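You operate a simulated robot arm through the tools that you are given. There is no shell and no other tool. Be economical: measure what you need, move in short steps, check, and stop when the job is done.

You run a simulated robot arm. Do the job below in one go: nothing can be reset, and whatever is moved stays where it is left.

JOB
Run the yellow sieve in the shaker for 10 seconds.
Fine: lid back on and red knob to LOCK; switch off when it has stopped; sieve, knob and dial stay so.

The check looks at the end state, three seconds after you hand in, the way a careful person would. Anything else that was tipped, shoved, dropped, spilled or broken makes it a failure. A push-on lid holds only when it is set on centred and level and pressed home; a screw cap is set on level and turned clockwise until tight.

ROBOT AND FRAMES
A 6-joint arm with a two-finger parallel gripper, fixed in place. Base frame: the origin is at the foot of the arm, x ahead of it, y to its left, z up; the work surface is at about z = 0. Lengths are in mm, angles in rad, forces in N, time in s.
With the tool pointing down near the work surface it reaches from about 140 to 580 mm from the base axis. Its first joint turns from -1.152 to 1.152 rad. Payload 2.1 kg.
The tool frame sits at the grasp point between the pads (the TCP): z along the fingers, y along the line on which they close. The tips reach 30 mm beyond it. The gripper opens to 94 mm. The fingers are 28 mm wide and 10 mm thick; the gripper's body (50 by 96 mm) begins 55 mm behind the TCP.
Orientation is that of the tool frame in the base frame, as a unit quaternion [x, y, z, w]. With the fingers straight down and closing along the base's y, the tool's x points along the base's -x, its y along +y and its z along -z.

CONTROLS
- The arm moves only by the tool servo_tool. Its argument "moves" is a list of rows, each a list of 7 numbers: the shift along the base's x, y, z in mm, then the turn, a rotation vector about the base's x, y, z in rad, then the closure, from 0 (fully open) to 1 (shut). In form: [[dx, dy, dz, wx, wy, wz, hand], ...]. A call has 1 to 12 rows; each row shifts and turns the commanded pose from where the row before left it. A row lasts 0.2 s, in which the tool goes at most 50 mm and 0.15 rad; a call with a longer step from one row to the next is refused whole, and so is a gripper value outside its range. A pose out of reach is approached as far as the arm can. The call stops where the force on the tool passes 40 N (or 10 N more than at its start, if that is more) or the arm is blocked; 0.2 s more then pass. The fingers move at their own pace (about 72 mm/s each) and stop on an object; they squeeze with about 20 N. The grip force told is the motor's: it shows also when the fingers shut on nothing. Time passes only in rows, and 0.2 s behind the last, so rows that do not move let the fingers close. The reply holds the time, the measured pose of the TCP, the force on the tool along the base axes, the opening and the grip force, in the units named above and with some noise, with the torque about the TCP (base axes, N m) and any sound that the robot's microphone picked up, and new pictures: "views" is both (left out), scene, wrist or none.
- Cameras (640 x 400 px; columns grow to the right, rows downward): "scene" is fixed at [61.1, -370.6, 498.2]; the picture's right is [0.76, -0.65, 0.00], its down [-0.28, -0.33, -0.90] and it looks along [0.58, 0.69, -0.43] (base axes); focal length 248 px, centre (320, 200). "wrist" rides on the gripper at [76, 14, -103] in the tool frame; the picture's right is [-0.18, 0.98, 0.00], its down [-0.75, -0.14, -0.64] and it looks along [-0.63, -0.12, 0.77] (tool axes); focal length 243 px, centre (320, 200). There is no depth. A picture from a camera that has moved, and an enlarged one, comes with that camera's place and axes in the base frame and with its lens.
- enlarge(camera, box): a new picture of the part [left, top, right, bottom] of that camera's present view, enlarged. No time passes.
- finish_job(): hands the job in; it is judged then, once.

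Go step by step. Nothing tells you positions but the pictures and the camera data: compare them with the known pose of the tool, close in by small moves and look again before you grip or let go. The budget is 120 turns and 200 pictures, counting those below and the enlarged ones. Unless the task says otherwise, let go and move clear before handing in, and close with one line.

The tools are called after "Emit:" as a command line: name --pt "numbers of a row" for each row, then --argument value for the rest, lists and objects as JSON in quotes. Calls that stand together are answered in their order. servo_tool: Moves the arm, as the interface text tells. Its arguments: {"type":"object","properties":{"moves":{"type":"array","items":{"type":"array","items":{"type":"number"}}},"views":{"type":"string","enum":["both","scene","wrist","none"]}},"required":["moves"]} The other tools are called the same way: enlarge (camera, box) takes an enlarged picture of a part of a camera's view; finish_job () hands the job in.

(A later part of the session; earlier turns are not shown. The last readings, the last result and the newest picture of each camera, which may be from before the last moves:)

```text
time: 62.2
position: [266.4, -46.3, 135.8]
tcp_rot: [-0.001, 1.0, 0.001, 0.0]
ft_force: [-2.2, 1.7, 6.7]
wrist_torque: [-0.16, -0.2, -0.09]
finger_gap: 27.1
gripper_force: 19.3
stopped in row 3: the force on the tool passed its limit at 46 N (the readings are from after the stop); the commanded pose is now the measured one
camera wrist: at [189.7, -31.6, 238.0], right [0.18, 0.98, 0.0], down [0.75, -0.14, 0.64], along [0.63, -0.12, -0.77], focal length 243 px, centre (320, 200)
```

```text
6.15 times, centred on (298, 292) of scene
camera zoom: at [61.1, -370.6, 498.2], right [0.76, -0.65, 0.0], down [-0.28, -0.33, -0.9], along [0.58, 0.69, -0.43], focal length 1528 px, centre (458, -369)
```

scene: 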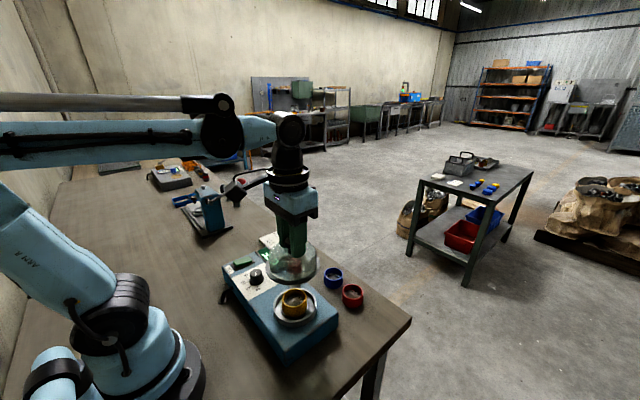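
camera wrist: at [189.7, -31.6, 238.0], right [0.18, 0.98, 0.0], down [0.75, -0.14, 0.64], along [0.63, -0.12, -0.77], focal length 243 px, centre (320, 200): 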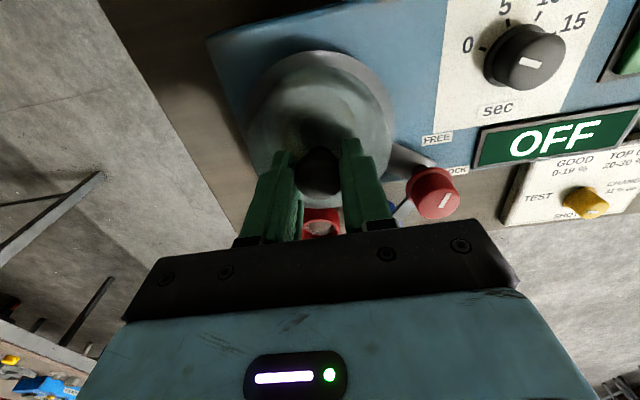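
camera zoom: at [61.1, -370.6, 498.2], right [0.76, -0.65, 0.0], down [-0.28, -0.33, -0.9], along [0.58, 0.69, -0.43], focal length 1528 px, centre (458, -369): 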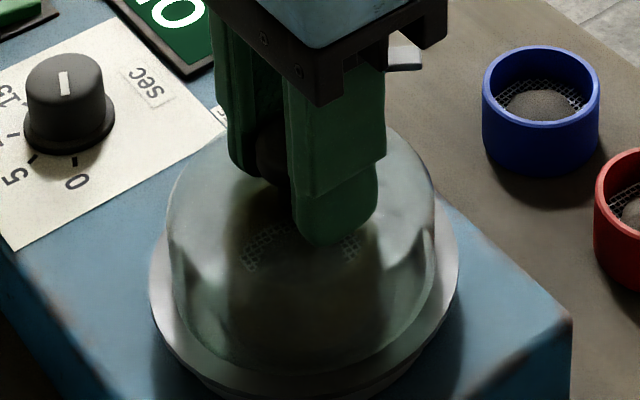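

The lid is home. I'll release, go up, and check.

Emit:
servo_tool --pt "0 0 0.3 0 0 0 0.75" --pt "0 0 0 0 0 0 0.6" --pt "0 0 0 0 0 0 0.45" --pt "0 0 0 0 0 0 0.45" --pt "0 0 10 0 0 0 0.45" --pt "0 0 30 0 0 0 0.45" --pt "0 20 40 0 0 0 0.45" --pt "0 30 10 0 0 0 0.45" --pt "0 0 0 0 0 0 0.45"

Emit:
enlarge --camera "scene" --box '[215, 230, 345, 325]'

Emit:
enlarge --camera "wrist" --box '[180, 20, 400, 180]'

```text
time: 64.2
position: [265.7, 6.1, 226.6]
tcp_rot: [-0.001, 1.0, 0.001, -0.001]
ft_force: [-0.5, 0.0, 0.2]
wrist_torque: [-0.02, 0.01, 0.01]
finger_gap: 51.8
gripper_force: 0.0
camera wrist: at [189.2, 20.4, 329.4], right [0.18, 0.98, 0.0], down [0.75, -0.14, 0.64], along [0.63, -0.12, -0.77], focal length 243 px, centre (320, 200)
```

scene: 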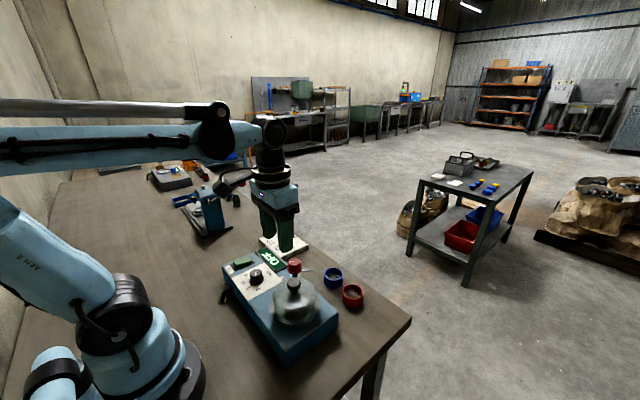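
wrist: 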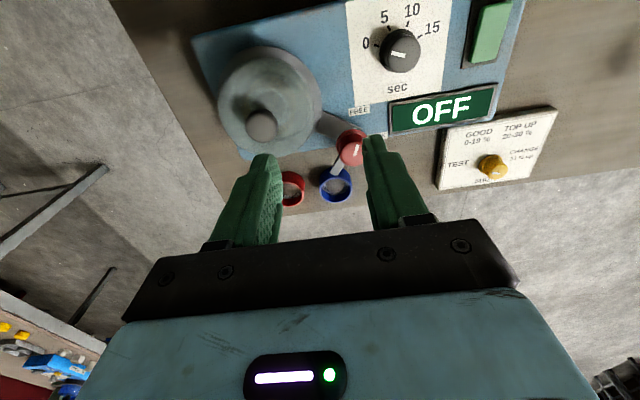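

```text
4.21 times, centred on (280, 278) of scene
camera zoom: at [61.1, -370.6, 498.2], right [0.76, -0.65, 0.0], down [-0.28, -0.33, -0.9], along [0.58, 0.69, -0.43], focal length 1046 px, centre (488, -126)
```

zoom: 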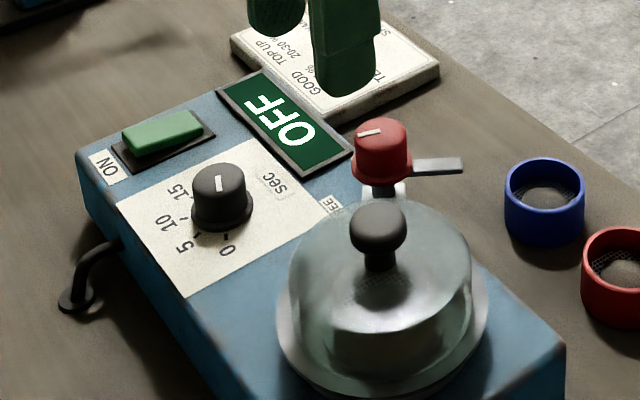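

```text
2.50 times, centred on (290, 100) of wrist
camera zoom: at [189.2, 20.4, 329.4], right [0.18, 0.98, 0.0], down [0.75, -0.14, 0.64], along [0.63, -0.12, -0.77], focal length 606 px, centre (395, 450)
```

zoom: 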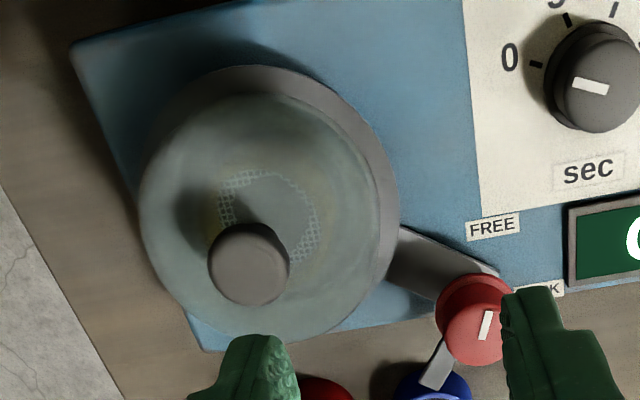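

The lid is back on as it was. Next I'll go above the red knob, near (314,32), to turn it clockwise to LOCK.

Emit:
servo_tool --pt "20 10 -10 0 0 0.15 0.5" --pt "20 10 -15 0 0 0.15 0.5" --pt "8 6 -20 0 0 0.15 0.5" --pt "0 0 -20 0 0 0.15 0.5" --pt "0 0 0 0 0 0.15 0.5" --pt "0 0 0 0 0 0 0.5"

Emit:
enlarge --camera "scene" --box '[230, 220, 350, 310]'

Emit:
enlarge --camera "wrist" --box '[220, 40, 420, 200]'

```text
time: 65.6
position: [313.2, 31.2, 163.5]
tcp_rot: [-0.367, 0.93, 0.0, -0.001]
ft_force: [-0.3, -0.5, -0.6]
wrist_torque: [-0.01, 0.01, 0.01]
finger_gap: 47.0
gripper_force: 0.0
camera wrist: at [248.4, -10.5, 264.8], right [-0.54, 0.84, 0.0], down [0.65, 0.41, 0.64], along [0.54, 0.34, -0.77], focal length 243 px, centre (320, 200)
```

scene: 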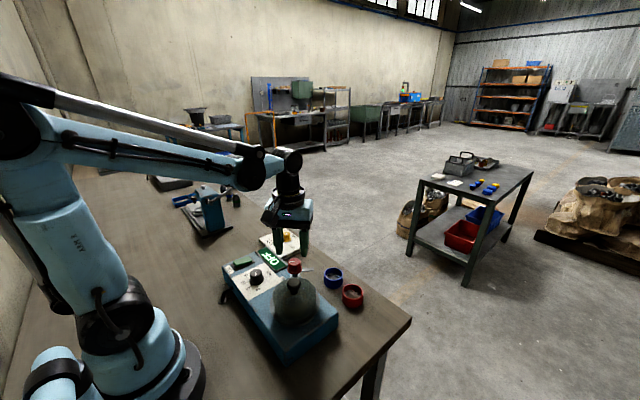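
wrist: 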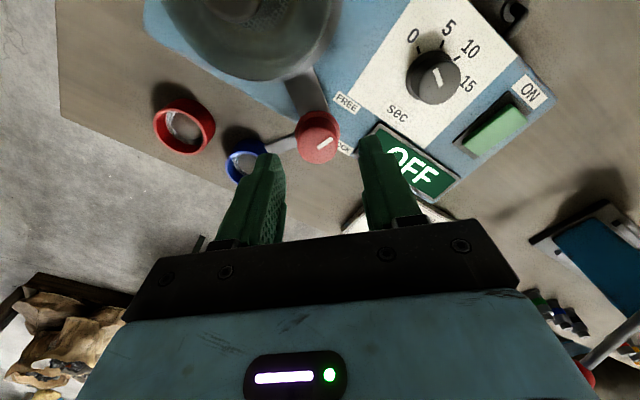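

```text
4.44 times, centred on (290, 265) of scene
camera zoom: at [61.1, -370.6, 498.2], right [0.76, -0.65, 0.0], down [-0.28, -0.33, -0.9], along [0.58, 0.69, -0.43], focal length 1104 px, centre (453, -89)
```

zoom: 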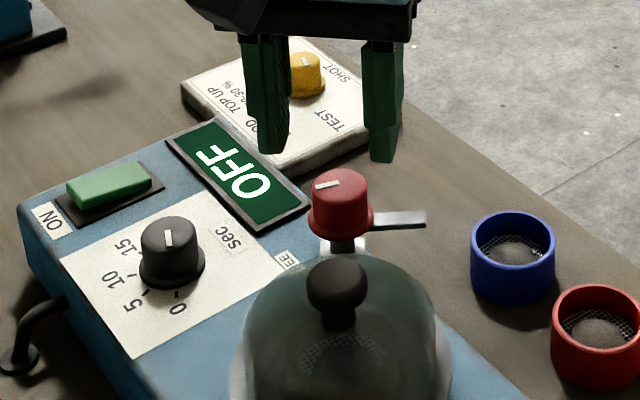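

```text
2.50 times, centred on (320, 120) of wrist
camera zoom: at [248.4, -10.5, 264.8], right [-0.54, 0.84, 0.0], down [0.65, 0.41, 0.64], along [0.54, 0.34, -0.77], focal length 606 px, centre (320, 400)
```

zoom: 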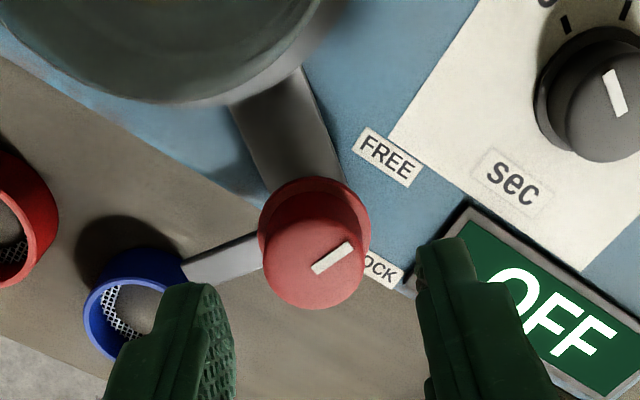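

The knob centre is at about (316,31). I'll lower around it and close.

Emit:
servo_tool --pt "2.5 0 -15 0 0 0 0.5" --pt "0 0 -15 0 0 0 0.5" --pt "0 0 -9 0 0 0 0.5" --pt "0 0 0 0 0 0 0.5" --views "wrist"

Emit:
enlarge --camera "scene" --box '[230, 220, 350, 310]'

Emit:
enlarge --camera "wrist" --box '[220, 80, 420, 240]'

```text
time: 66.6
position: [317.2, 30.7, 123.5]
tcp_rot: [-0.365, 0.931, 0.0, -0.001]
ft_force: [-1.1, 0.6, 0.0]
wrist_torque: [0.03, -0.01, 0.01]
finger_gap: 47.3
gripper_force: 0.1
camera wrist: at [251.8, -11.0, 224.8], right [-0.53, 0.84, 0.0], down [0.65, 0.41, 0.64], along [0.54, 0.34, -0.77], focal length 243 px, centre (320, 200)
```

wrist: 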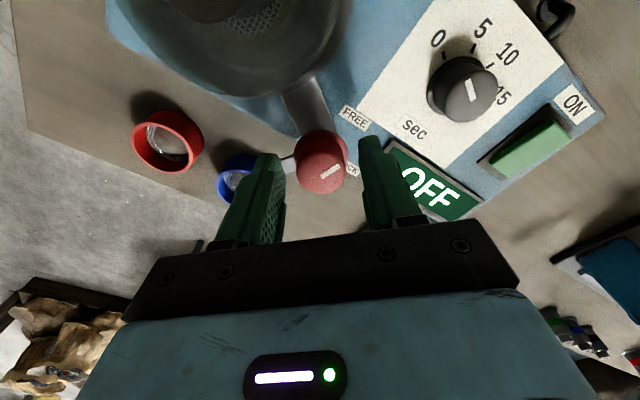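

```text
4.44 times, centred on (290, 265) of scene
camera zoom: at [61.1, -370.6, 498.2], right [0.76, -0.65, 0.0], down [-0.28, -0.33, -0.9], along [0.58, 0.69, -0.43], focal length 1104 px, centre (453, -89)
```

zoom: 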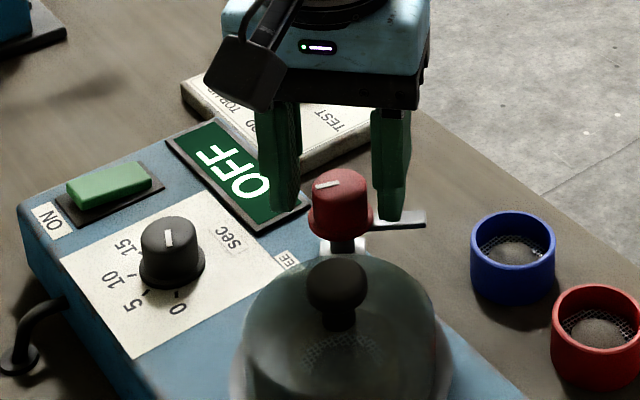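

```text
2.50 times, centred on (320, 160) of wrist
camera zoom: at [251.8, -11.0, 224.8], right [-0.53, 0.84, 0.0], down [0.65, 0.41, 0.64], along [0.54, 0.34, -0.77], focal length 606 px, centre (320, 300)
```

zoom: 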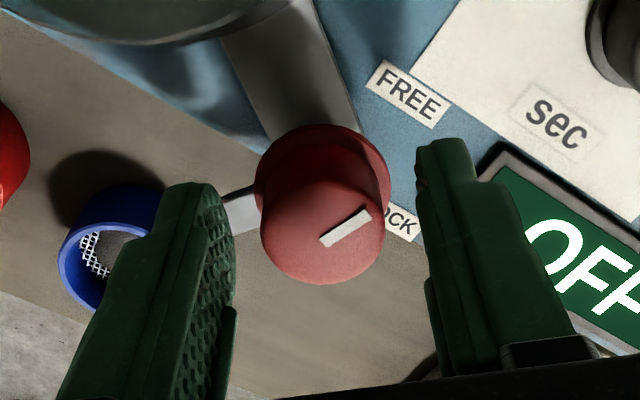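

It's centred, so I'll close on the knob.

Emit:
servo_tool --pt "0 0 -1.5 0 0 0 0.6" --pt "0 0 0 0 0 0 0.75" --pt "0 0 0 0 0 0 1" --pt "0 0 0 0 0 0 1" --views "none"

Emit:
servo_tool --pt "0 0 0 0 0 -0.1 1" --pt "0 0 0 0 0 -0.14 1" --pt "0 0 0 0 0 -0.14 1" --views "wrist"

```text
time: 67.6
position: [318.3, 29.6, 120.3]
tcp_rot: [-0.366, 0.93, 0.001, -0.001]
ft_force: [-1.5, 1.0, 3.9]
wrist_torque: [0.04, 0.08, 0.0]
finger_gap: 28.9
gripper_force: 45.0
```

```text
time: 68.4
position: [316.9, 30.1, 120.8]
tcp_rot: [-0.183, 0.983, 0.001, -0.001]
ft_force: [3.4, 3.0, -27.3]
wrist_torque: [-0.16, 0.56, 0.02]
finger_gap: 29.1
gripper_force: 44.3
camera wrist: at [240.4, 16.2, 222.6], right [-0.18, 0.98, 0.0], down [0.76, 0.14, 0.64], along [0.63, 0.12, -0.77], focal length 243 px, centre (320, 200)
```

wrist: 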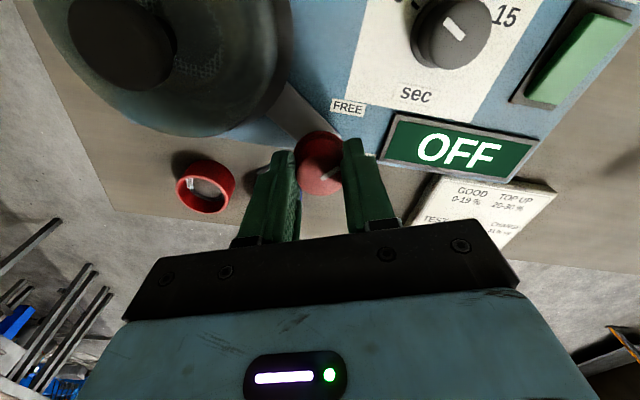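

Emit:
enlarge --camera "wrist" --box '[240, 80, 400, 220]'

Emit:
enlarge --camera "scene" --box '[250, 225, 350, 305]'

```text
2.86 times, centred on (320, 150) of wrist
camera zoom: at [240.4, 16.2, 222.6], right [-0.18, 0.98, 0.0], down [0.76, 0.14, 0.64], along [0.63, 0.12, -0.77], focal length 693 px, centre (320, 343)
```

zoom: 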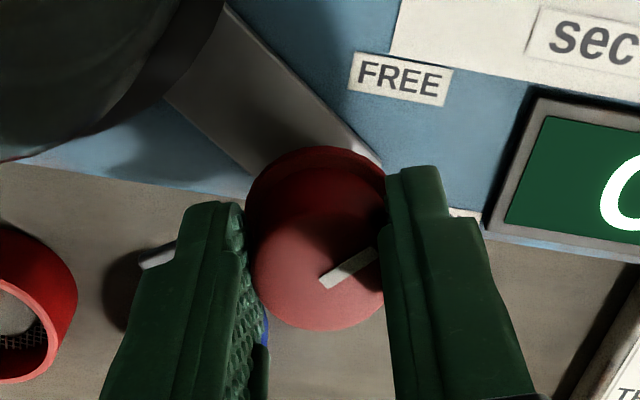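

```text
5.00 times, centred on (300, 265) of scene
camera zoom: at [61.2, -370.5, 498.2], right [0.76, -0.65, 0.0], down [-0.28, -0.33, -0.9], along [0.58, 0.69, -0.43], focal length 1242 px, centre (420, -125)
```

zoom: 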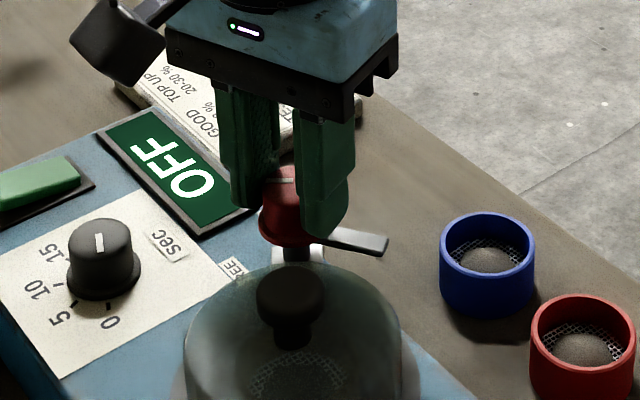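

The knob and bar are turning with the gripper. There is a downward pull, so I'll ease down 1 mm and continue.

Emit:
servo_tool --pt "0 0 -0.7 0 0 0 1" --pt "0 0 0 0 0 0 1" --views "none"

Emit:
servo_tool --pt "0 0 0 0 0 -0.12 1" --pt "0 0 0 0 0 -0.12 1" --pt "0 0 0 0 0 0 1" --views "none"

```text
time: 69.0
position: [316.7, 30.4, 120.5]
tcp_rot: [-0.183, 0.983, 0.001, -0.002]
ft_force: [-10.0, 3.5, 8.5]
wrist_torque: [0.7, -0.84, 0.0]
finger_gap: 29.3
gripper_force: 44.8
```

```text
time: 69.8
position: [316.9, 28.9, 120.3]
tcp_rot: [-0.066, 0.998, 0.0, -0.001]
ft_force: [-12.0, 7.8, 35.4]
wrist_torque: [0.28, 0.45, 0.04]
finger_gap: 28.8
gripper_force: 44.6
```

Emit:
servo_tool --pt "0 0 0.6 0 0 0 1" --pt "0 0 0 0 0 0 1" --views "none"

Emit:
servo_tool --pt "0 0 0 0 0 -0.1 1" --pt "0 0 0 0 0 -0.1 1" --pt "0 0 0 0 0 0 1" --views "none"

```text
time: 70.4
position: [316.8, 29.7, 118.5]
tcp_rot: [-0.064, 0.998, 0.001, 0.0]
ft_force: [-3.8, 8.5, -6.9]
wrist_torque: [0.1, 0.94, 0.02]
finger_gap: 28.6
gripper_force: 45.5
```

```text
time: 71.2
position: [317.8, 30.6, 120.6]
tcp_rot: [0.036, 0.999, 0.001, 0.0]
ft_force: [-4.0, 8.4, 5.0]
wrist_torque: [0.32, 0.3, -0.02]
finger_gap: 28.6
gripper_force: 45.1
```

Forces are manageable. I'll continue turning.

Emit:
servo_tool --pt "0 0 0 0 0 -0.12 1" --pt "0 0 0 0 0 -0.12 1" --pt "0 0 0 0 0 0 1" --views "none"

Emit:
servo_tool --pt "0 0 0 0 0 -0.12 1" --pt "0 0 0 0 0 -0.12 1" --pt "0 0 0 0 0 0 1" --views "both"

Emit:
enlarge --camera "scene" --box '[250, 225, 350, 305]'

Emit:
enlarge --camera "wrist" --box '[220, 60, 420, 220]'

```text
time: 72.0
position: [316.8, 29.9, 119.3]
tcp_rot: [0.156, 0.988, 0.001, 0.001]
ft_force: [3.5, 7.9, 0.3]
wrist_torque: [0.51, 1.02, 0.04]
finger_gap: 29.0
gripper_force: 44.9
```

```text
time: 72.8
position: [316.6, 30.2, 120.7]
tcp_rot: [0.273, 0.962, 0.003, 0.002]
ft_force: [15.5, 14.2, -17.6]
wrist_torque: [0.47, -0.43, 0.05]
finger_gap: 29.0
gripper_force: 45.2
camera wrist: at [258.9, 82.6, 221.9], right [0.67, 0.74, 0.01], down [0.57, -0.52, 0.64], along [0.48, -0.43, -0.77], focal length 243 px, centre (320, 200)
```

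scene: 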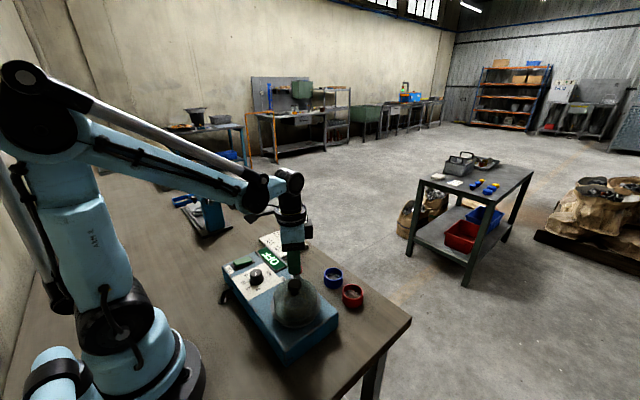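
wrist: 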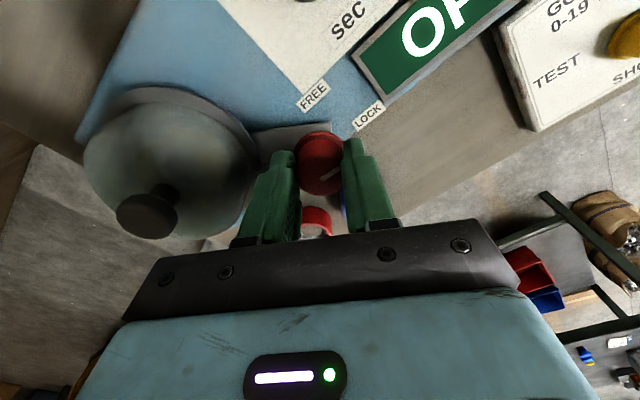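

```text
5.00 times, centred on (300, 265) of scene
camera zoom: at [61.2, -370.5, 498.2], right [0.76, -0.65, 0.0], down [-0.28, -0.33, -0.9], along [0.58, 0.69, -0.43], focal length 1242 px, centre (420, -125)
```

zoom: 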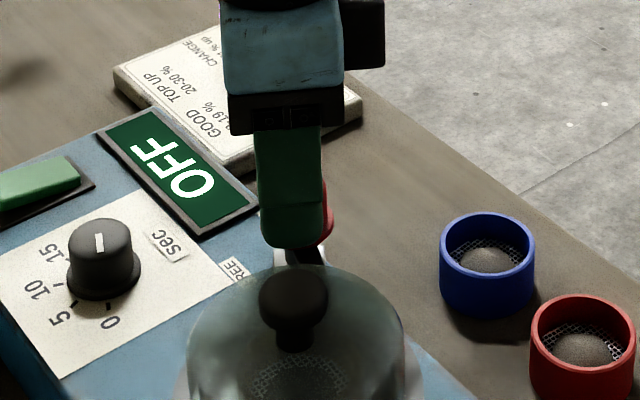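

```text
2.50 times, centred on (320, 140) of wrist
camera zoom: at [258.9, 82.6, 221.9], right [0.67, 0.74, 0.01], down [0.57, -0.52, 0.64], along [0.48, -0.43, -0.77], focal length 606 px, centre (320, 350)
```

zoom: 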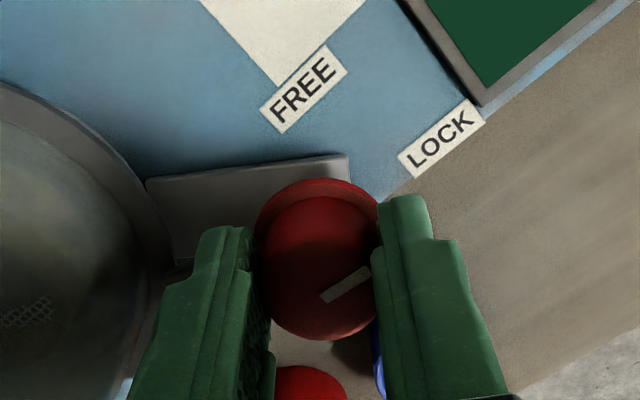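

The pointer is turning toward LOCK, about 75° so far. I'll continue in small steps and watch the torque for an end stop.

Emit:
servo_tool --pt "0 0 -0.4 0 0 -0.08 1" --pt "0 0 0 0 0 -0.05 1" --pt "0 0 0 0 0 0 1" --views "none"

Emit:
servo_tool --pt "0 0 0 0 0 -0.07 1" --pt "0 0 0 0 0 -0.05 1" --pt "0 0 0 0 0 0 1" --views "wrist"

Emit:
enlarge --camera "wrist" --box '[220, 60, 420, 220]'

```text
time: 73.6
position: [318.1, 31.5, 120.6]
tcp_rot: [0.334, 0.942, 0.004, -0.001]
ft_force: [7.6, 20.3, 33.7]
wrist_torque: [0.31, -0.78, 0.03]
finger_gap: 29.0
gripper_force: 44.9
```

```text
time: 74.4
position: [318.0, 30.7, 119.5]
tcp_rot: [0.39, 0.921, 0.005, 0.0]
ft_force: [15.9, 20.3, 21.9]
wrist_torque: [0.81, -0.23, 0.08]
finger_gap: 29.0
gripper_force: 45.1
camera wrist: at [274.0, 95.1, 221.9], right [0.83, 0.55, 0.01], down [0.42, -0.64, 0.64], along [0.36, -0.53, -0.77], focal length 243 px, centre (320, 200)
```

wrist: 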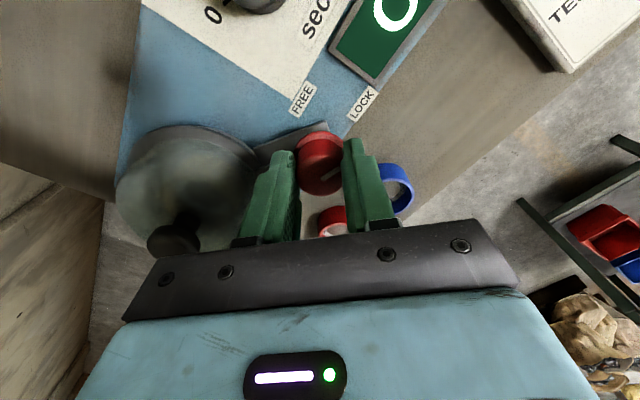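

```text
2.50 times, centred on (320, 140) of wrist
camera zoom: at [274.0, 95.1, 221.9], right [0.83, 0.55, 0.01], down [0.42, -0.64, 0.64], along [0.36, -0.53, -0.77], focal length 606 px, centre (320, 350)
```

zoom: 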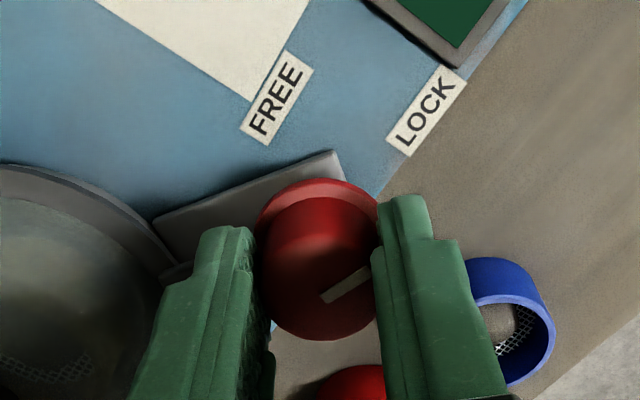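

That's about 89° turned. I'll release, rise, and inspect the latch bar and pointer.

Emit:
servo_tool --pt "0 0 0 0 0 0 0.75" --pt "0 0 0 0 0 0 0.6" --pt "0 0 0 0 0 0 0.5" --pt "0 0 15 0 0 0 0.5" --pt "0 0 35 0 0 0 0.5" --pt "0 0 40 0 0 0 0.5" --pt "0 40 10 0 0 0 0.5" --pt "0 0 0 0 0 0 0.5"

Emit:
enlarge --camera "scene" --box '[240, 225, 350, 315]'

Emit:
enlarge --camera "wrist" --box '[160, 20, 400, 200]'

```text
time: 76.2
position: [314.8, 68.7, 219.7]
tcp_rot: [0.389, 0.921, 0.001, 0.0]
ft_force: [-0.2, 0.0, 0.5]
wrist_torque: [0.0, -0.01, -0.01]
finger_gap: 47.0
gripper_force: 0.1
camera wrist: at [271.7, 132.6, 322.6], right [0.83, 0.55, 0.0], down [0.42, -0.64, 0.64], along [0.35, -0.53, -0.77], focal length 243 px, centre (320, 200)
```

scene: 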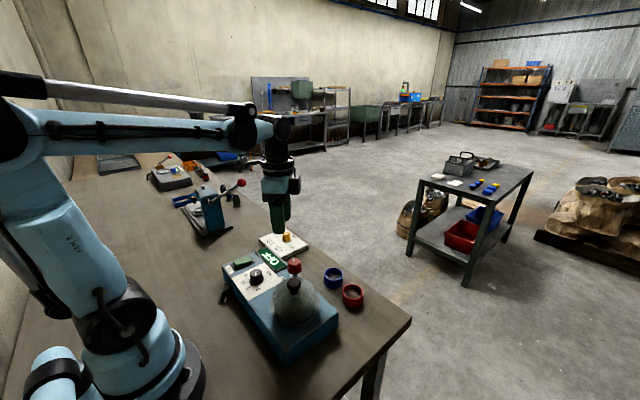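
wrist: 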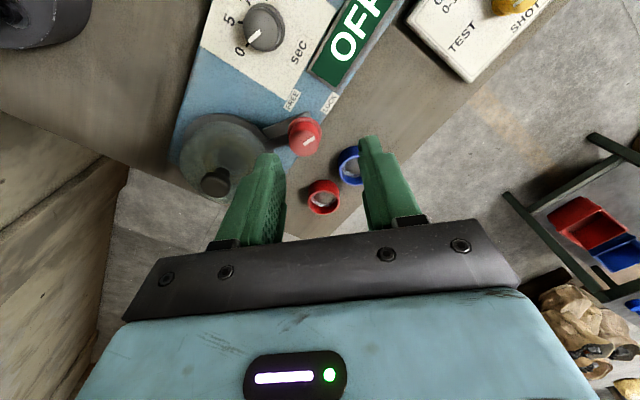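

```text
4.44 times, centred on (295, 270) of scene
camera zoom: at [61.1, -370.6, 498.2], right [0.76, -0.65, 0.0], down [-0.28, -0.33, -0.9], along [0.58, 0.69, -0.43], focal length 1104 px, centre (431, -111)
```

zoom: 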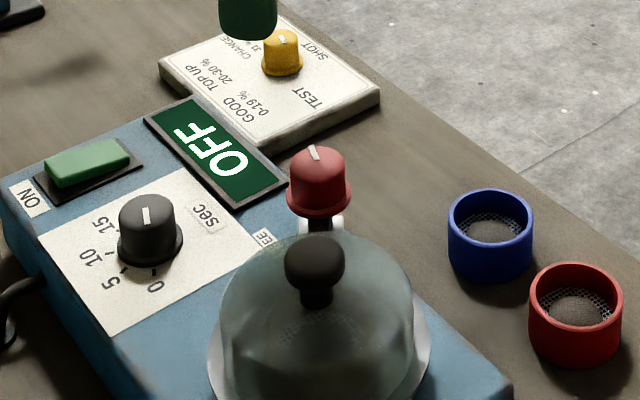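

```text
2.22 times, centred on (280, 110) of wrist
camera zoom: at [271.7, 132.6, 322.6], right [0.83, 0.55, 0.0], down [0.42, -0.64, 0.64], along [0.35, -0.53, -0.77], focal length 539 px, centre (409, 400)
```

zoom: 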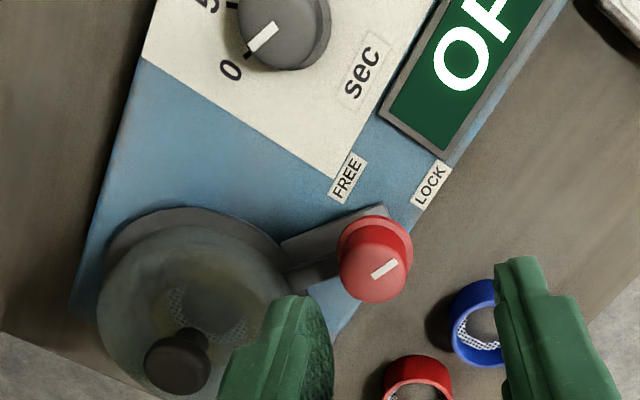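

Emit:
enlarge --camera "wrist" --box '[240, 90, 360, 180]'

Emit:
enlarge --camera "scene" --box '[270, 250, 330, 295]'

```text
4.44 times, centred on (300, 135) of wrist
camera zoom: at [271.7, 132.6, 322.6], right [0.83, 0.55, 0.0], down [0.42, -0.64, 0.64], along [0.35, -0.53, -0.77], focal length 1078 px, centre (409, 489)
```

zoom: 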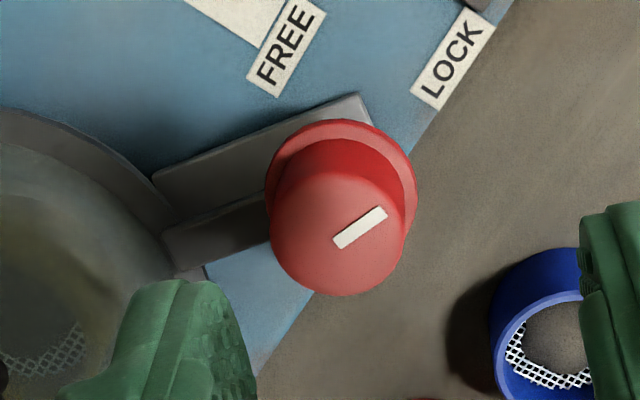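

```text
8.89 times, centred on (300, 272) of scene
camera zoom: at [61.1, -370.6, 498.2], right [0.76, -0.65, 0.0], down [-0.28, -0.33, -0.9], along [0.58, 0.69, -0.43], focal length 2207 px, centre (498, -444)
```

zoom: 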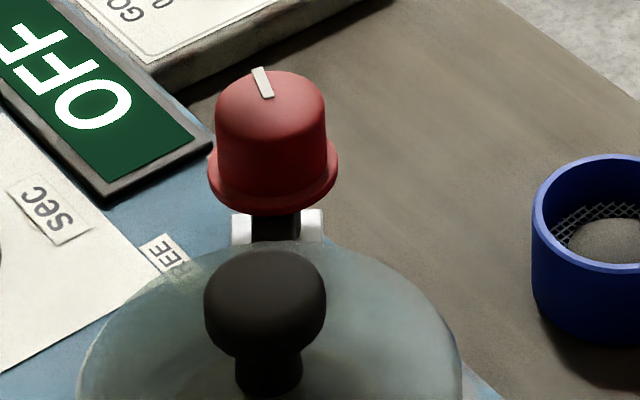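

The bar now lies over the lid edge along the bracket and the pointer is at LOCK. Next is the dial, at about (239,87), which needs roughly 90° clockwise from 0 to 10. I'll move there and pre-rotate the gripper counter-clockwise.

Emit:
servo_tool --pt "-10 4 0 0 0 0.145 0.5" --pt "-15 4 0 0 0 0.145 0.5" --pt "-15 4 0 0 0 0.145 0.5" --pt "-15 4 0 0 0 0.145 0.5" --pt "-15 2 -5 0 0 0.145 0.5" --pt "-6 0 -15 0 0 0.145 0.5" --pt "0 0 -15 0 0 0.145 0.5" --pt "0 0 -15 0 0 0.145 0.5" --pt "0 0 -15 0 0 0.145 0.5" --pt "0 0 0 0 0 0.145 0.5" --pt "0 0 0 0 0 0.145 0.5" --pt "0 0 0 0 0 0 0.5"

Emit:
enlarge --camera "wrist" --box '[220, 20, 420, 180]'

Emit:
enlarge --camera "scene" --box '[210, 225, 330, 315]'

```text
time: 78.8
position: [240.4, 88.9, 155.6]
tcp_rot: [-0.388, 0.922, 0.0, -0.001]
ft_force: [-0.2, 0.4, 0.3]
wrist_torque: [0.03, 0.0, 0.0]
finger_gap: 47.2
gripper_force: 0.1
camera wrist: at [177.0, 42.9, 257.1], right [-0.57, 0.82, 0.0], down [0.63, 0.44, 0.64], along [0.52, 0.37, -0.77], focal length 243 px, centre (320, 200)
```

scene: 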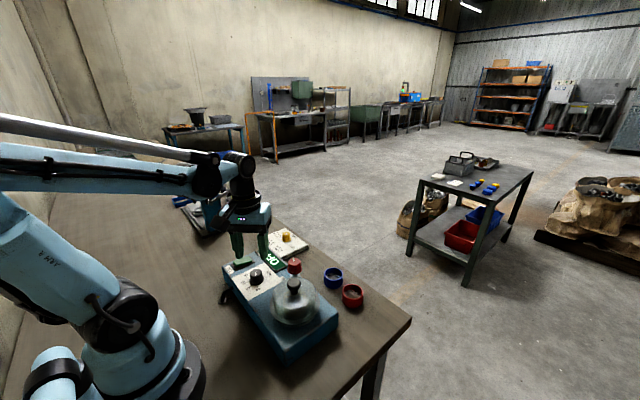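
wrist: 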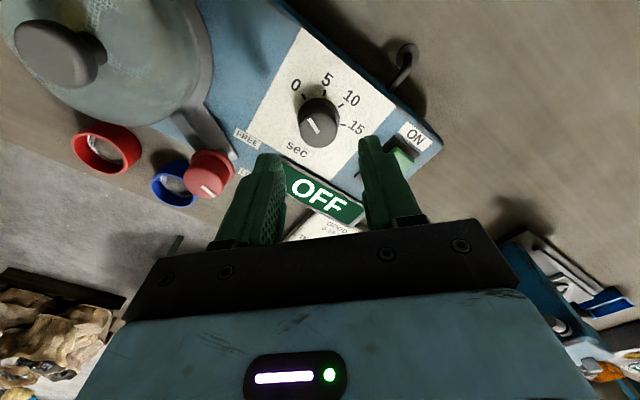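

```text
2.50 times, centred on (320, 100) of wrist
camera zoom: at [177.0, 42.9, 257.1], right [-0.57, 0.82, 0.0], down [0.63, 0.44, 0.64], along [0.52, 0.37, -0.77], focal length 606 px, centre (320, 450)
```

zoom: 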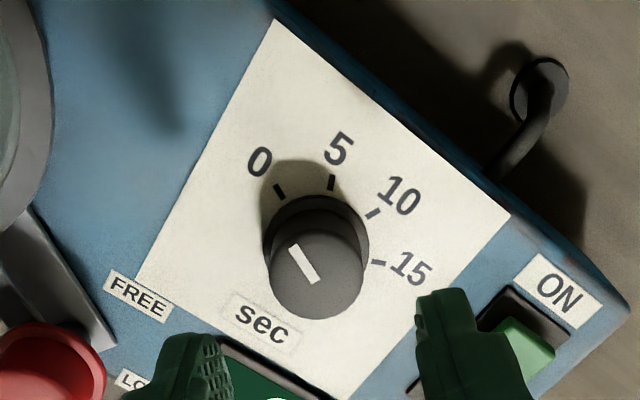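

```text
4.44 times, centred on (270, 270) of scene
camera zoom: at [61.1, -370.6, 498.2], right [0.76, -0.65, 0.0], down [-0.28, -0.33, -0.9], along [0.58, 0.69, -0.43], focal length 1104 px, centre (542, -111)
```

zoom: 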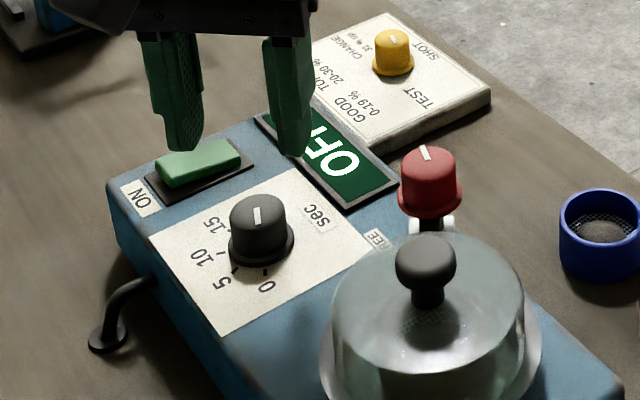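

The dial top is near z 84 at (239.3, 86.2), with ticks about 45° apart and the pointer at 0. I'll align and lower onto it.

Emit:
servo_tool --pt "-1 -2.3 -20 0 0 0 0.52" --pt "0 0 -20 0 0 0 0.52" --pt "0 0 -12 0 0 0 0.52" --pt "0 0 0 0 0 0 0.52" --views "wrist"

Emit:
enlarge --camera "wrist" --box '[220, 60, 420, 220]'

Emit:
enlarge --camera "scene" --box '[210, 225, 330, 315]'

```text
time: 79.8
position: [239.0, 86.0, 102.1]
tcp_rot: [-0.387, 0.922, 0.0, -0.001]
ft_force: [1.0, -0.3, -0.4]
wrist_torque: [0.01, 0.01, -0.02]
finger_gap: 45.4
gripper_force: 0.0
camera wrist: at [175.7, 41.5, 203.6], right [-0.57, 0.82, 0.0], down [0.63, 0.44, 0.64], along [0.52, 0.37, -0.77], focal length 243 px, centre (320, 200)
```

wrist: 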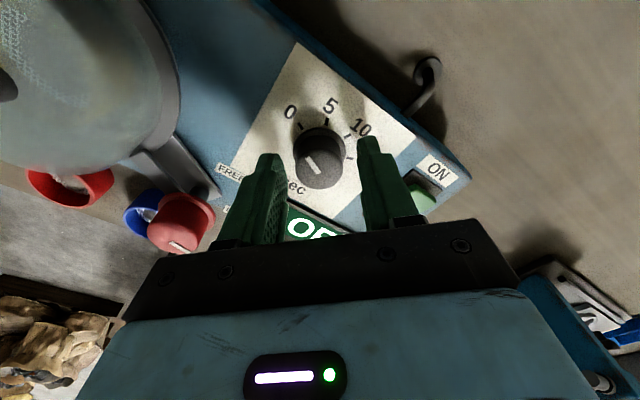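

```text
2.50 times, centred on (320, 140) of wrist
camera zoom: at [175.7, 41.5, 203.6], right [-0.57, 0.82, 0.0], down [0.63, 0.44, 0.64], along [0.52, 0.37, -0.77], focal length 606 px, centre (320, 350)
```

zoom: 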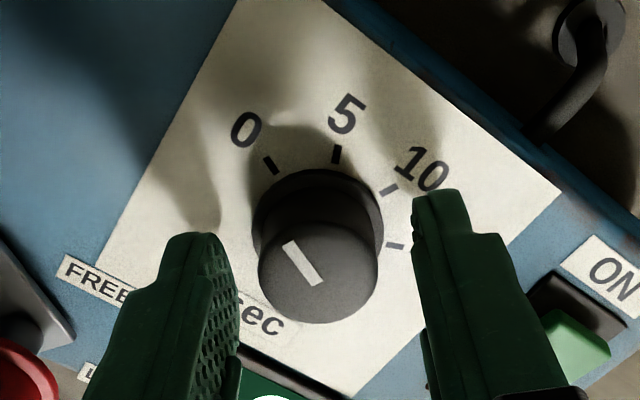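

```text
4.44 times, centred on (270, 270) of scene
camera zoom: at [61.1, -370.6, 498.2], right [0.76, -0.65, 0.0], down [-0.28, -0.33, -0.9], along [0.58, 0.69, -0.43], focal length 1104 px, centre (542, -111)
```

zoom: 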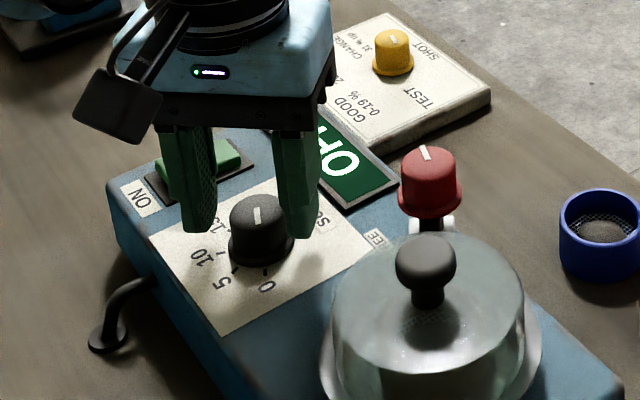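

It's aligned. I'll close on the dial and turn clockwise.

Emit:
servo_tool --pt "0 0 0 0 0 0 0.65" --pt "0 0 0 0 0 0 0.75" --pt "0 0 0 0 0 0 0.85" --pt "0 0 0 0 0 0 0.85" --views "none"

Emit:
servo_tool --pt "0 0 0 0 0 -0.1 0.85" --pt "0 0 0 0 0 -0.14 0.85" --pt "0 0 0 0 0 -0.14 0.85" --pt "0 0 0 0 0 0 0.85" --views "none"

```text
time: 80.8
position: [240.4, 85.9, 102.0]
tcp_rot: [-0.386, 0.922, -0.002, -0.002]
ft_force: [16.0, -13.7, -11.3]
wrist_torque: [-0.04, -0.57, -0.11]
finger_gap: 28.4
gripper_force: 44.7
```

```text
time: 81.8
position: [239.6, 85.3, 102.1]
tcp_rot: [-0.205, 0.979, 0.001, -0.001]
ft_force: [0.9, 0.8, -16.7]
wrist_torque: [0.37, -0.93, -0.03]
finger_gap: 28.3
gripper_force: 44.8
```

Emit:
servo_tool --pt "0 0 -0.3 0 0 -0.13 0.85" --pt "0 0 0 0 0 -0.13 0.85" --pt "0 0 0 0 0 -0.13 0.85" --pt "0 0 0 0 0 0 0.85" --views "none"

Emit:
servo_tool --pt "0 0 0 0 0 -0.13 0.85" --pt "0 0 0 0 0 -0.13 0.85" --pt "0 0 0 0 0 -0.13 0.85" --pt "0 0 0 0 0 0 0.85" --views "none"

Emit:
servo_tool --pt "0 0 0 0 0 -0.13 0.85" --pt "0 0 0 0 0 -0.13 0.85" --pt "0 0 0 0 0 -0.12 0.85" --pt "0 0 0 0 0 0 0.85" --views "wrist"

Emit:
enlarge --camera "wrist" --box '[220, 60, 420, 220]'

```text
time: 82.7
position: [238.2, 86.8, 102.7]
tcp_rot: [-0.011, 1.0, 0.006, 0.0]
ft_force: [-0.2, 0.6, -2.5]
wrist_torque: [-0.07, 0.21, 0.01]
finger_gap: 28.3
gripper_force: 45.3
stopped in row 4: the force on the tool passed its limit at 41 N (the readings are from after the stop); the commanded pose is now the measured one
```

```text
time: 83.7
position: [237.8, 89.1, 102.9]
tcp_rot: [0.182, 0.983, 0.008, -0.001]
ft_force: [-4.5, 25.2, 4.6]
wrist_torque: [0.12, -0.94, 0.07]
finger_gap: 28.4
gripper_force: 44.4
```

```text
time: 84.4
position: [239.9, 89.2, 101.5]
tcp_rot: [0.304, 0.953, 0.01, -0.002]
ft_force: [-1.7, 2.4, 4.7]
wrist_torque: [-0.34, -0.38, 0.0]
finger_gap: 28.5
gripper_force: 45.3
stopped in row 3: the force on the tool passed its limit at 41 N (the readings are from after the stop); the commanded pose is now the measured one
camera wrist: at [185.4, 143.3, 205.7], right [0.72, 0.69, 0.02], down [0.53, -0.56, 0.63], along [0.45, -0.45, -0.78], focal length 243 px, centre (320, 200)
```

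wrist: 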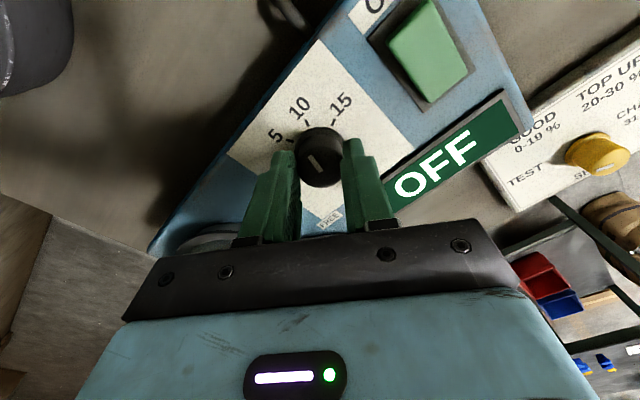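

```text
2.50 times, centred on (320, 140) of wrist
camera zoom: at [185.4, 143.3, 205.7], right [0.72, 0.69, 0.02], down [0.53, -0.56, 0.63], along [0.45, -0.45, -0.78], focal length 606 px, centre (320, 350)
```

zoom: 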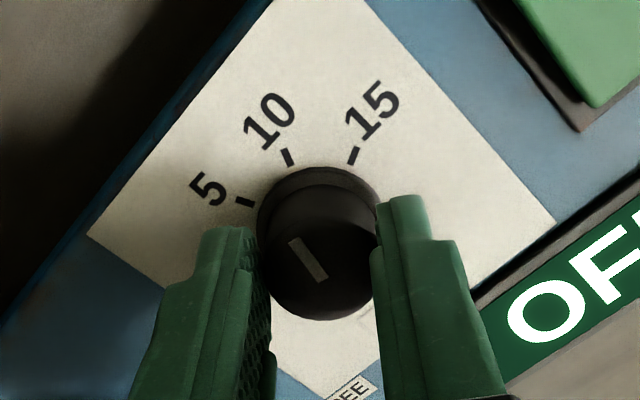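

The pointer is about 6–8° short of 10, so I'll turn a little further.

Emit:
servo_tool --pt "0 0 0 0 0 -0.06 0.85" --pt "0 0 0 0 0 -0.06 0.85" --pt "0 0 0 0 0 0 0.85" --views "wrist"

Emit:
enlarge --camera "wrist" --box '[220, 60, 420, 220]'

```text
time: 85.2
position: [239.3, 90.1, 102.3]
tcp_rot: [0.361, 0.932, 0.01, -0.003]
ft_force: [-8.5, 6.4, 36.1]
wrist_torque: [0.17, 0.38, -0.02]
finger_gap: 28.5
gripper_force: 45.4
camera wrist: at [192.7, 149.5, 205.2], right [0.8, 0.6, 0.02], down [0.46, -0.63, 0.63], along [0.39, -0.5, -0.78], focal length 243 px, centre (320, 200)
```

wrist: 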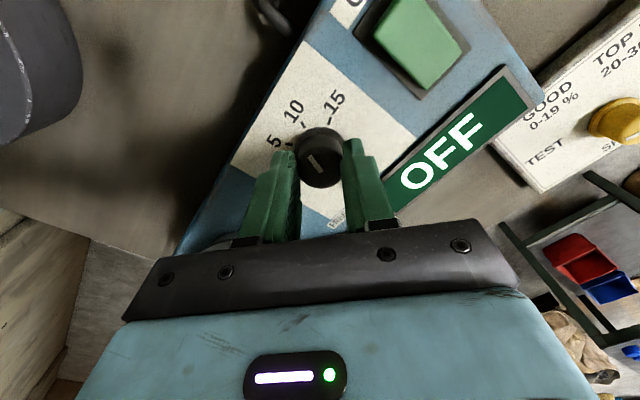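

```text
2.50 times, centred on (320, 140) of wrist
camera zoom: at [192.7, 149.5, 205.2], right [0.8, 0.6, 0.02], down [0.46, -0.63, 0.63], along [0.39, -0.5, -0.78], focal length 606 px, centre (320, 350)
```

zoom: 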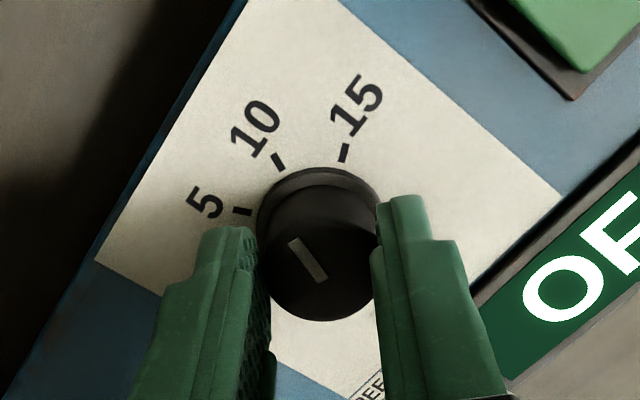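

The pointer should be at 10 now. I'll release, rise, and verify.

Emit:
servo_tool --pt "0 0 0 0 0 0 0.75" --pt "0 0 0 0 0 0 0.6" --pt "0 0 0 0 0 0 0.5" --pt "0 0 10 0 0 0 0.5" --pt "0 0 30 0 0 0.15 0.5" --pt "0 0 40 0 0 0.15 0.5" --pt "0 0 0 0 0 0.15 0.5" --pt "0 0 0 0 0 0.15 0.5" --pt "0 0 0 0 0 0.15 0.5" --pt "0 0 0 0 0 0 0.5"

Emit:
enlarge --camera "wrist" --box '[220, 0, 420, 160]'

Emit:
enlarge --camera "scene" --box '[210, 235, 350, 335]'

```text
time: 87.4
position: [239.9, 88.5, 182.6]
tcp_rot: [-0.007, 1.0, 0.01, -0.004]
ft_force: [0.8, 0.1, -0.2]
wrist_torque: [-0.02, -0.01, -0.01]
finger_gap: 47.2
gripper_force: 0.1
camera wrist: at [164.0, 100.7, 286.4], right [0.17, 0.99, 0.02], down [0.76, -0.14, 0.63], along [0.62, -0.1, -0.78], focal length 243 px, centre (320, 200)
```

scene: 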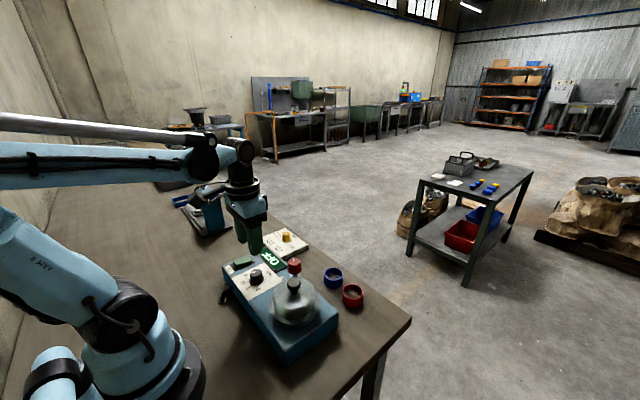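
wrist: 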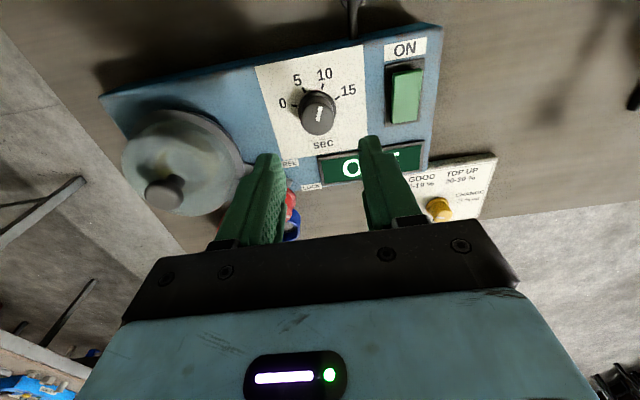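

```text
2.50 times, centred on (320, 80) of wrist
camera zoom: at [164.0, 100.7, 286.4], right [0.17, 0.99, 0.02], down [0.76, -0.14, 0.63], along [0.62, -0.1, -0.78], focal length 606 px, centre (320, 500)
```

zoom: 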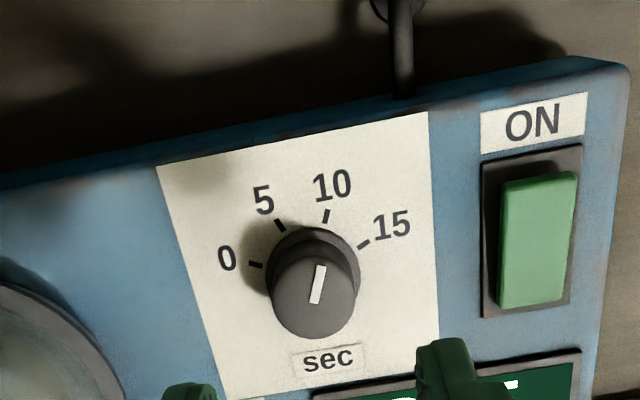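

```text
4.00 times, centred on (280, 285) of scene
camera zoom: at [61.1, -370.6, 498.2], right [0.76, -0.65, 0.0], down [-0.28, -0.33, -0.9], along [0.58, 0.69, -0.43], focal length 993 px, centre (480, -140)
```

zoom: 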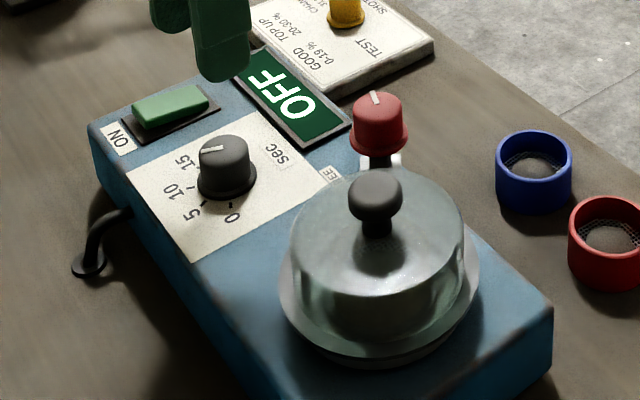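

Emit:
enlarge --camera "wrist" --box '[280, 65, 360, 145]'

```text
5.00 times, centred on (320, 105) of wrist
camera zoom: at [164.0, 100.7, 286.4], right [0.17, 0.99, 0.02], down [0.76, -0.14, 0.63], along [0.62, -0.1, -0.78], focal length 1213 px, centre (320, 675)
```

zoom: 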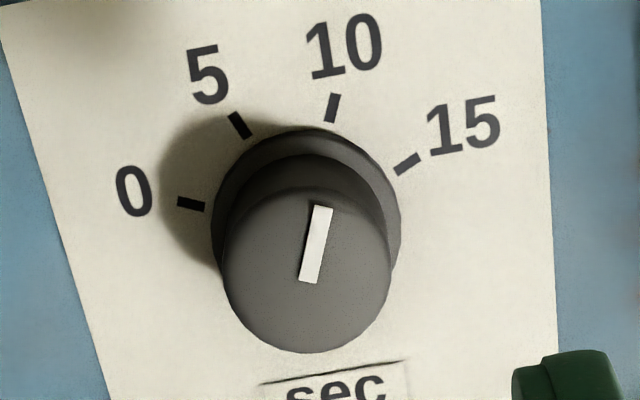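

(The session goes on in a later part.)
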